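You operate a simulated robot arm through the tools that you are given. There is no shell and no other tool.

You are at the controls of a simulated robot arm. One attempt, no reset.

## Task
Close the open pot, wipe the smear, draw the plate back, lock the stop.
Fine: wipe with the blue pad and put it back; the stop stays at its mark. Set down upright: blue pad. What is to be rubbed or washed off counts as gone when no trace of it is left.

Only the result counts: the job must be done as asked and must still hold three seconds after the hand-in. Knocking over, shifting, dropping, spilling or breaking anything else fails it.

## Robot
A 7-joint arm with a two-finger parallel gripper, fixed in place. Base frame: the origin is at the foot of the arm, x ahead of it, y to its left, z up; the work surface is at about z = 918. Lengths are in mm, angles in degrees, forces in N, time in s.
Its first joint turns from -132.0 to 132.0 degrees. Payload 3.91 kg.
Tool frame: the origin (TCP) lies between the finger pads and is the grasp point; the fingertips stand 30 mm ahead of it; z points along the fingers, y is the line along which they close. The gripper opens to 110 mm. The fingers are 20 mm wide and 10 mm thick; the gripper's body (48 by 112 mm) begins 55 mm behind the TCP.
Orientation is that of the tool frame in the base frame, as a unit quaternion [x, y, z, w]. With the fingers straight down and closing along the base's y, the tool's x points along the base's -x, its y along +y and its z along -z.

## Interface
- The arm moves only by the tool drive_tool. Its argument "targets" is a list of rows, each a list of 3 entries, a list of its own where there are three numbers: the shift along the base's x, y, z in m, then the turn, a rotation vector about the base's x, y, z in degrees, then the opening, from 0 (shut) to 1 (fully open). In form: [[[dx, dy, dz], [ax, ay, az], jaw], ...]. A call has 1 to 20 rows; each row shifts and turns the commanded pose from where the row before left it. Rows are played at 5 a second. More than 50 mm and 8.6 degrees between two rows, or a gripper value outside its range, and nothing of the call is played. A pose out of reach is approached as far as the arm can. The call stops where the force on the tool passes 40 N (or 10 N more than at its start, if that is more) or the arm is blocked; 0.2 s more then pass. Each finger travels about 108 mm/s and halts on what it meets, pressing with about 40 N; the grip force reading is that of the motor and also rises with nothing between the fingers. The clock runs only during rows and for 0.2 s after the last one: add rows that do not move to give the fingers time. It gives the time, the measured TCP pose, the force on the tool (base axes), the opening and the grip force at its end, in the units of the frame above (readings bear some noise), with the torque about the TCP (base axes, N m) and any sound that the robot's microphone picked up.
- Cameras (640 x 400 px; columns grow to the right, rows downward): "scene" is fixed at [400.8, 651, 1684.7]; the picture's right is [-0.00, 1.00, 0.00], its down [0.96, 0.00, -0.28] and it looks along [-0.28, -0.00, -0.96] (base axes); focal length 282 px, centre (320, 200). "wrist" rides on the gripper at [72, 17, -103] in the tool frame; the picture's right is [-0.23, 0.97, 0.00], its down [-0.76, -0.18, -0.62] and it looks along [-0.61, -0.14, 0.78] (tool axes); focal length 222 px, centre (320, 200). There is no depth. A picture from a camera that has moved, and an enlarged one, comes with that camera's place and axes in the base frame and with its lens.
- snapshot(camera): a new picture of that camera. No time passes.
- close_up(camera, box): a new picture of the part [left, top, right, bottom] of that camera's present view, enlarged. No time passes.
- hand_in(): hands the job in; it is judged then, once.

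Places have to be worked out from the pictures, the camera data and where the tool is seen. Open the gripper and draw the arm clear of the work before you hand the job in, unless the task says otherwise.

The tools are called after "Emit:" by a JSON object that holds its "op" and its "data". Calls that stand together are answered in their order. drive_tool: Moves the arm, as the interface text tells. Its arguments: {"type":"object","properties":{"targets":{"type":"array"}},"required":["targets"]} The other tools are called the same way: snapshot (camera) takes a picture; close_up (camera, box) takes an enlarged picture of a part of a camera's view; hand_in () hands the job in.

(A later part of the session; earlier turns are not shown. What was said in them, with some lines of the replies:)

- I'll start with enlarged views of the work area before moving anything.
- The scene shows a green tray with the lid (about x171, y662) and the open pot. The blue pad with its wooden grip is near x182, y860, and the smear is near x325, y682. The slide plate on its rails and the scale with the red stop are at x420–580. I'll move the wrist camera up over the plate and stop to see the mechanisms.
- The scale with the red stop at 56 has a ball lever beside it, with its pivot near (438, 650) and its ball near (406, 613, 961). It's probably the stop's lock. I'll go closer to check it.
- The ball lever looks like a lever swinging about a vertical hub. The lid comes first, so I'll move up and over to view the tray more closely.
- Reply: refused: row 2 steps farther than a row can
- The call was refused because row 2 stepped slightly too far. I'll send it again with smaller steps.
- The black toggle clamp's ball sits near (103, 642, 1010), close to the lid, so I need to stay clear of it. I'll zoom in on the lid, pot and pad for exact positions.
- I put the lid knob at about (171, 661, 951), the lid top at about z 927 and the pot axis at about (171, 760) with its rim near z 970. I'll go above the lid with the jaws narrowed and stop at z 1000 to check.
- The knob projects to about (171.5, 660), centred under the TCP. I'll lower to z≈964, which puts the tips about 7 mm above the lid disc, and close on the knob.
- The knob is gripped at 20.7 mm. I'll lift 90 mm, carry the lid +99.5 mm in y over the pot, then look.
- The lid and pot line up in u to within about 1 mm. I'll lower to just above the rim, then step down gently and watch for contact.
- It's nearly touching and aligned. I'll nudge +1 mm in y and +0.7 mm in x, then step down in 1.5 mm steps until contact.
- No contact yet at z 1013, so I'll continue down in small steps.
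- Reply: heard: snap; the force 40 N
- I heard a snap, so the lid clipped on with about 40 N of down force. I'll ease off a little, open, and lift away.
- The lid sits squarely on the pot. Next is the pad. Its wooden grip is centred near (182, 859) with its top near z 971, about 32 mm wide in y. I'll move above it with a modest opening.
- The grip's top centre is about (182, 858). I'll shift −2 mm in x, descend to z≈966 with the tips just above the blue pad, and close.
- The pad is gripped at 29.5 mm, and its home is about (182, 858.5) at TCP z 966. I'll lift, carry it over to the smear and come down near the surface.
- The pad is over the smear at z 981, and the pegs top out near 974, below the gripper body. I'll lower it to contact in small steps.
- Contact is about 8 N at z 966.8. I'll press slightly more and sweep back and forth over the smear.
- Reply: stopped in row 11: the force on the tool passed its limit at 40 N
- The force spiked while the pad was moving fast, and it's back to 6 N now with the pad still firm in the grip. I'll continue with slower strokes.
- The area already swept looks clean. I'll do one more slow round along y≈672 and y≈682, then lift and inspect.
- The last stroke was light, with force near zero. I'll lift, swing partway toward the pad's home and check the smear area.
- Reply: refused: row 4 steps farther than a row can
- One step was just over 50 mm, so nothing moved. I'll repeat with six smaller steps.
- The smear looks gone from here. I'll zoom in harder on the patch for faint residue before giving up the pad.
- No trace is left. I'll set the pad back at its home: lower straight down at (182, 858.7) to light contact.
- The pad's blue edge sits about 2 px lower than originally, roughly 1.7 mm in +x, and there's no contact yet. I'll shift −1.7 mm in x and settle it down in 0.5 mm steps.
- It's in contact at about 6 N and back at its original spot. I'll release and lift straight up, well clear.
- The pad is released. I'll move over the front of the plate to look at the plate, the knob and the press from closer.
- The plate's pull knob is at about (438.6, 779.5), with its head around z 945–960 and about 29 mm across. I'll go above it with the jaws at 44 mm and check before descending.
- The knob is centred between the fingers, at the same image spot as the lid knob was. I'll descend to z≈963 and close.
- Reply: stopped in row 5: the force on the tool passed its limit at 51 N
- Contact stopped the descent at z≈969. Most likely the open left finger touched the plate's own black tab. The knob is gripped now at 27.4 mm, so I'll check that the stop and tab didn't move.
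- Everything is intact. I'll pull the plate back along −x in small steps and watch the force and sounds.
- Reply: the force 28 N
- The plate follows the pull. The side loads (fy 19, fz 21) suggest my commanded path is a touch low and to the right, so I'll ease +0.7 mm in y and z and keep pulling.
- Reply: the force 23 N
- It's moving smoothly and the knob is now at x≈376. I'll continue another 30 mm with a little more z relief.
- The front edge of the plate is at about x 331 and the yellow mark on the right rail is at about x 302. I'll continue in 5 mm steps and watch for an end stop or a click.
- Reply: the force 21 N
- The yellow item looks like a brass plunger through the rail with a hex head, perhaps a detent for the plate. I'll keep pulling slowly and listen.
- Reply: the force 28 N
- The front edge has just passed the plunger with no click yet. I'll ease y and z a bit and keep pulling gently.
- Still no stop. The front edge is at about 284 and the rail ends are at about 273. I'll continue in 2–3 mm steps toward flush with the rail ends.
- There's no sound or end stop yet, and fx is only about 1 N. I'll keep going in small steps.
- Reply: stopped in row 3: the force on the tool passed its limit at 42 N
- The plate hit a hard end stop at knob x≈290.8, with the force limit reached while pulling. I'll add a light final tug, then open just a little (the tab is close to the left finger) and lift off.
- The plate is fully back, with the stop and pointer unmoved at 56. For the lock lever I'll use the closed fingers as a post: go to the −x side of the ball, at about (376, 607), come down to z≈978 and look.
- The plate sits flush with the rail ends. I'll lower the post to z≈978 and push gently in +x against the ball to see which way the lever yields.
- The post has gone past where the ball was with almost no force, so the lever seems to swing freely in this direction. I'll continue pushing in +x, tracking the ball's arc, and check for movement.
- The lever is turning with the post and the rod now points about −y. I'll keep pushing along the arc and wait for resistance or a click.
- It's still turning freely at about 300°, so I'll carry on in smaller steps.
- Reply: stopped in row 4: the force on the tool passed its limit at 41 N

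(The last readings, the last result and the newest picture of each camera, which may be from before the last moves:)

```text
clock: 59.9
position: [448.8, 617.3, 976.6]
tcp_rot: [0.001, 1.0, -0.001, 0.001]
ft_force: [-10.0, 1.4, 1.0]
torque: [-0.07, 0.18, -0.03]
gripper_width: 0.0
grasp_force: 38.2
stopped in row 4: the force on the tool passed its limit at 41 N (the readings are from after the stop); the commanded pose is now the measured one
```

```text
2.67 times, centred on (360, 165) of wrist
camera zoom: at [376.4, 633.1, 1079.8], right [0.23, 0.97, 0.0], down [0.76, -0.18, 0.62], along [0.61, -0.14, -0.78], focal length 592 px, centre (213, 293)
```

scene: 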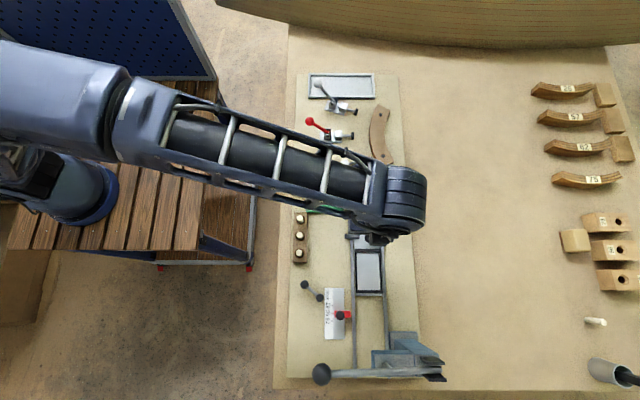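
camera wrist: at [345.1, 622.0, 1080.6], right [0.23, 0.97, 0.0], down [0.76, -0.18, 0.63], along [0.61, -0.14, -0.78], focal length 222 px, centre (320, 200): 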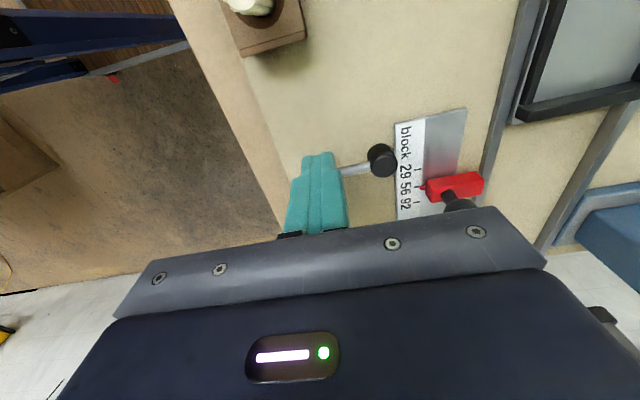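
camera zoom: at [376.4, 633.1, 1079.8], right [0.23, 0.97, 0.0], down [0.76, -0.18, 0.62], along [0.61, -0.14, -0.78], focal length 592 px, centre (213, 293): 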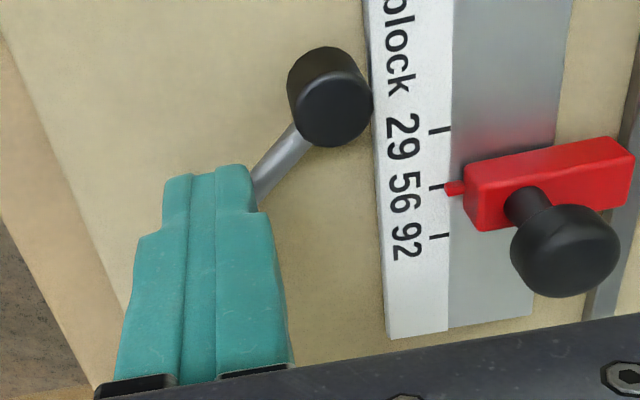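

The lever hit a hard stop after swinging about 80°, from 230° to 310°, symmetric about the scale's normal, so it has gone from one end of its travel to the other. I'll back off, rise and check that it stays there and the pointer is still at 56.

Emit:
{"op": "drive_tool", "data": {"targets": [[[-0.01, -0.002, 0], [0, 0, 0], 0], [[-0.02, 0, 0], [0, 0, 0], 0], [[0, 0, 0.03], [0, 0, 0], 0], [[0, 0, 0.04], [0, 0, 0], 0], [[-0.03, 0, 0.03], [0, 0, 0], 0], [[-0.04, 0, 0.0], [0, 0, 0], 1], [[-0.045, 0, 0.0], [0, 0, 0], 1], [[-0.045, 0, 0.0], [0, 0, 0], 1], [[-0.045, 0, 0.0], [0, 0, 0], 1], [[0, 0, 0.0], [0, 0, 0], 1], [[0, 0, 0.0], [0, 0, 0], 1]]}}

Emit:
{"op": "snapshot", "data": {"camera": "scene"}}

Emit:
{"op": "close_up", "data": {"camera": "scene", "box": [290, 270, 390, 340]}}

Emit:
{"op": "snapshot", "data": {"camera": "wrist"}}

```text
clock: 62.3
position: [213.8, 614.3, 1074.8]
tcp_rot: [0.002, 1.0, -0.002, 0.002]
ft_force: [-0.3, 0.2, -0.1]
torque: [0.01, -0.01, -0.05]
gripper_width: 109.8
grasp_force: 0.0
```

```text
taken
```

scene: 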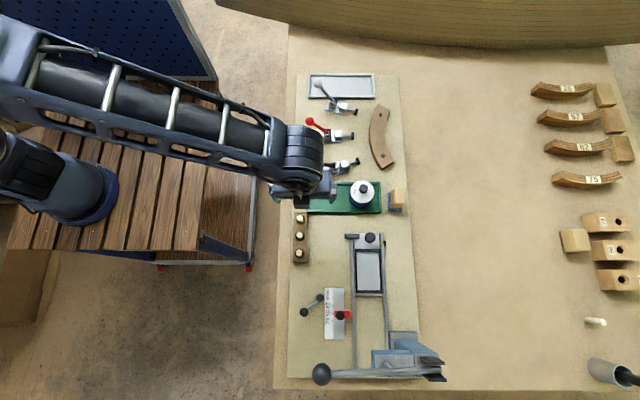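

```text
5.71 times, centred on (340, 305) of scene
camera zoom: at [400.8, 651.0, 1684.7], right [0.0, 1.0, 0.0], down [0.96, 0.0, -0.28], along [-0.28, 0.0, -0.96], focal length 1614 px, centre (206, -400)
```

zoom: 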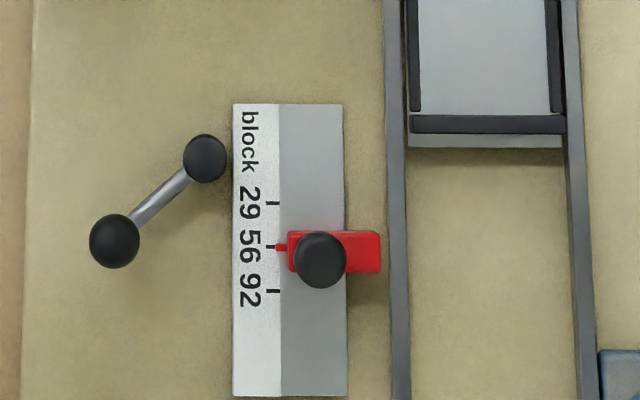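

```text
taken
camera wrist: at [142.5, 630.1, 1178.6], right [0.23, 0.97, 0.0], down [0.76, -0.18, 0.63], along [0.61, -0.14, -0.78], focal length 222 px, centre (320, 200)
```

wrist: 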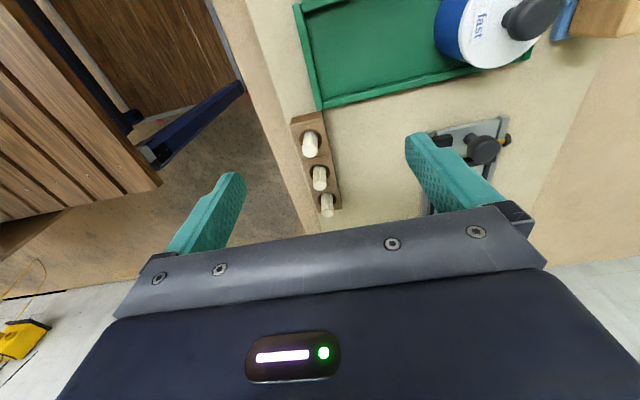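

The lever stays put and the stop pointer is still exactly on 56. I'll do a final check of the plate, pad and pot, moving the arm off a little first.

Emit:
{"op": "drive_tool", "data": {"targets": [[[0, -0.02, 0.04], [0, 0, 0], 1], [[0, -0.02, 0.04], [0, 0, 0], 1], [[0, -0.02, 0.04], [0, 0, 0], 1], [[0, -0.02, 0.04], [0, 0, 0], 1], [[0, 0, 0], [0, 0, 0], 1]]}}

Emit:
{"op": "close_up", "data": {"camera": "scene", "box": [280, 170, 420, 270]}}

Emit:
{"op": "close_up", "data": {"camera": "scene", "box": [335, 225, 395, 265]}}

Emit:
{"op": "close_up", "data": {"camera": "scene", "box": [280, 60, 420, 170]}}

```text
clock: 63.5
position: [213.5, 532.9, 1236.7]
tcp_rot: [0.0, 1.0, -0.002, 0.002]
ft_force: [-0.5, -0.3, 0.3]
torque: [0.01, 0.02, 0.01]
gripper_width: 110.0
grasp_force: 0.1
```

```text
4.00 times, centred on (350, 220) of scene
camera zoom: at [400.8, 651.0, 1684.7], right [0.0, 1.0, 0.0], down [0.96, 0.0, -0.28], along [-0.28, 0.0, -0.96], focal length 1130 px, centre (200, 120)
```

zoom: 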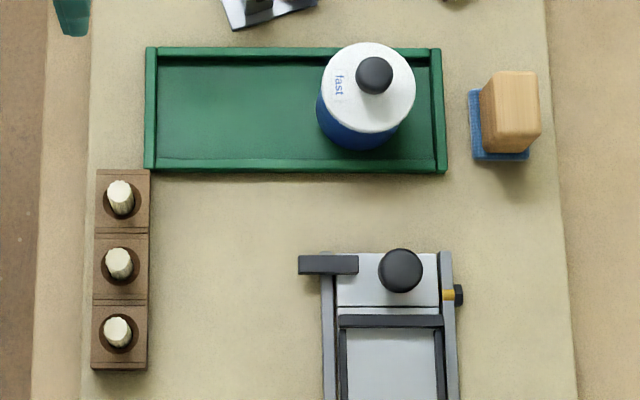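

```text
10.00 times, centred on (365, 245) of scene
camera zoom: at [400.8, 651.0, 1684.7], right [0.0, 1.0, 0.0], down [0.96, 0.0, -0.28], along [-0.28, 0.0, -0.96], focal length 2825 px, centre (-130, -250)
```

zoom: 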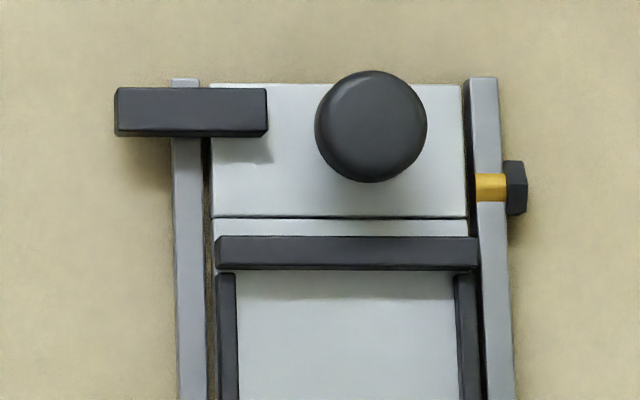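

```text
3.64 times, centred on (350, 115) of scene
camera zoom: at [400.8, 651.0, 1684.7], right [0.0, 1.0, 0.0], down [0.96, 0.0, -0.28], along [-0.28, 0.0, -0.96], focal length 1027 px, centre (211, 509)
```

zoom: 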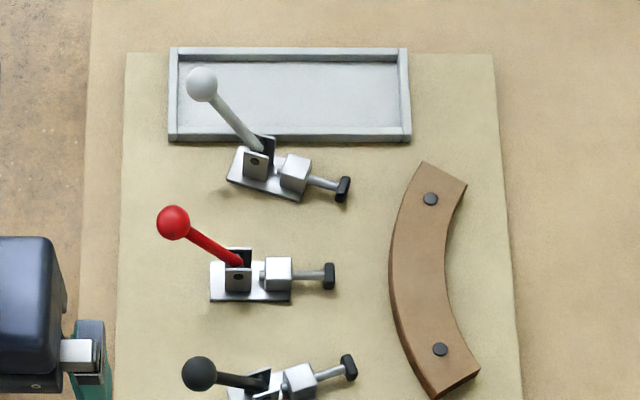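

Final check:
- **Pot:** the lid has snapped on and the pot is where it was.
- **Smear:** no trace left.
- **Pad:** upright, within about 1 mm of its original spot.
- **Plate:** drawn back to its end stop.
- **Stop:** locked, with the pointer still on 56.

The gripper is open and the arm is clear, so I'm handing in.

Emit:
{"op": "hand_in", "data": {}}

```text
The job is handed in.
```

I handed the job in with all four parts done. The judge's verdict hasn't come back, and I inferred the stop lock rather than testing it.

- **Pot:** the lid snapped onto the pot, and the pot stayed where it was in the tray.
- **Smear:** I wiped it with the blue pad, and enlarged pictures afterwards show no trace.
- **Blue pad:** it is back upright, within about 1 mm of where it started.
- **Plate:** it is pulled back along the rails to a hard end stop, roughly flush with the rail ends. There was no click, so I took the end stop as fully back.
- **Stop:** I turned the ball lever beside the scale about 80° until it hit a hard stop, and it stayed there. The red pointer is still on 56. I took this lever to be the lock and that end of its swing to be locked. I did not push on the stop to check, because that could have moved it off its mark.

While I was gripping the plate's knob, something stopped the fingers at about 50 N, most likely the plate's own black tab. The pictures afterwards show nothing moved or damaged.

The arm was raised clear with the gripper open before hand-in.
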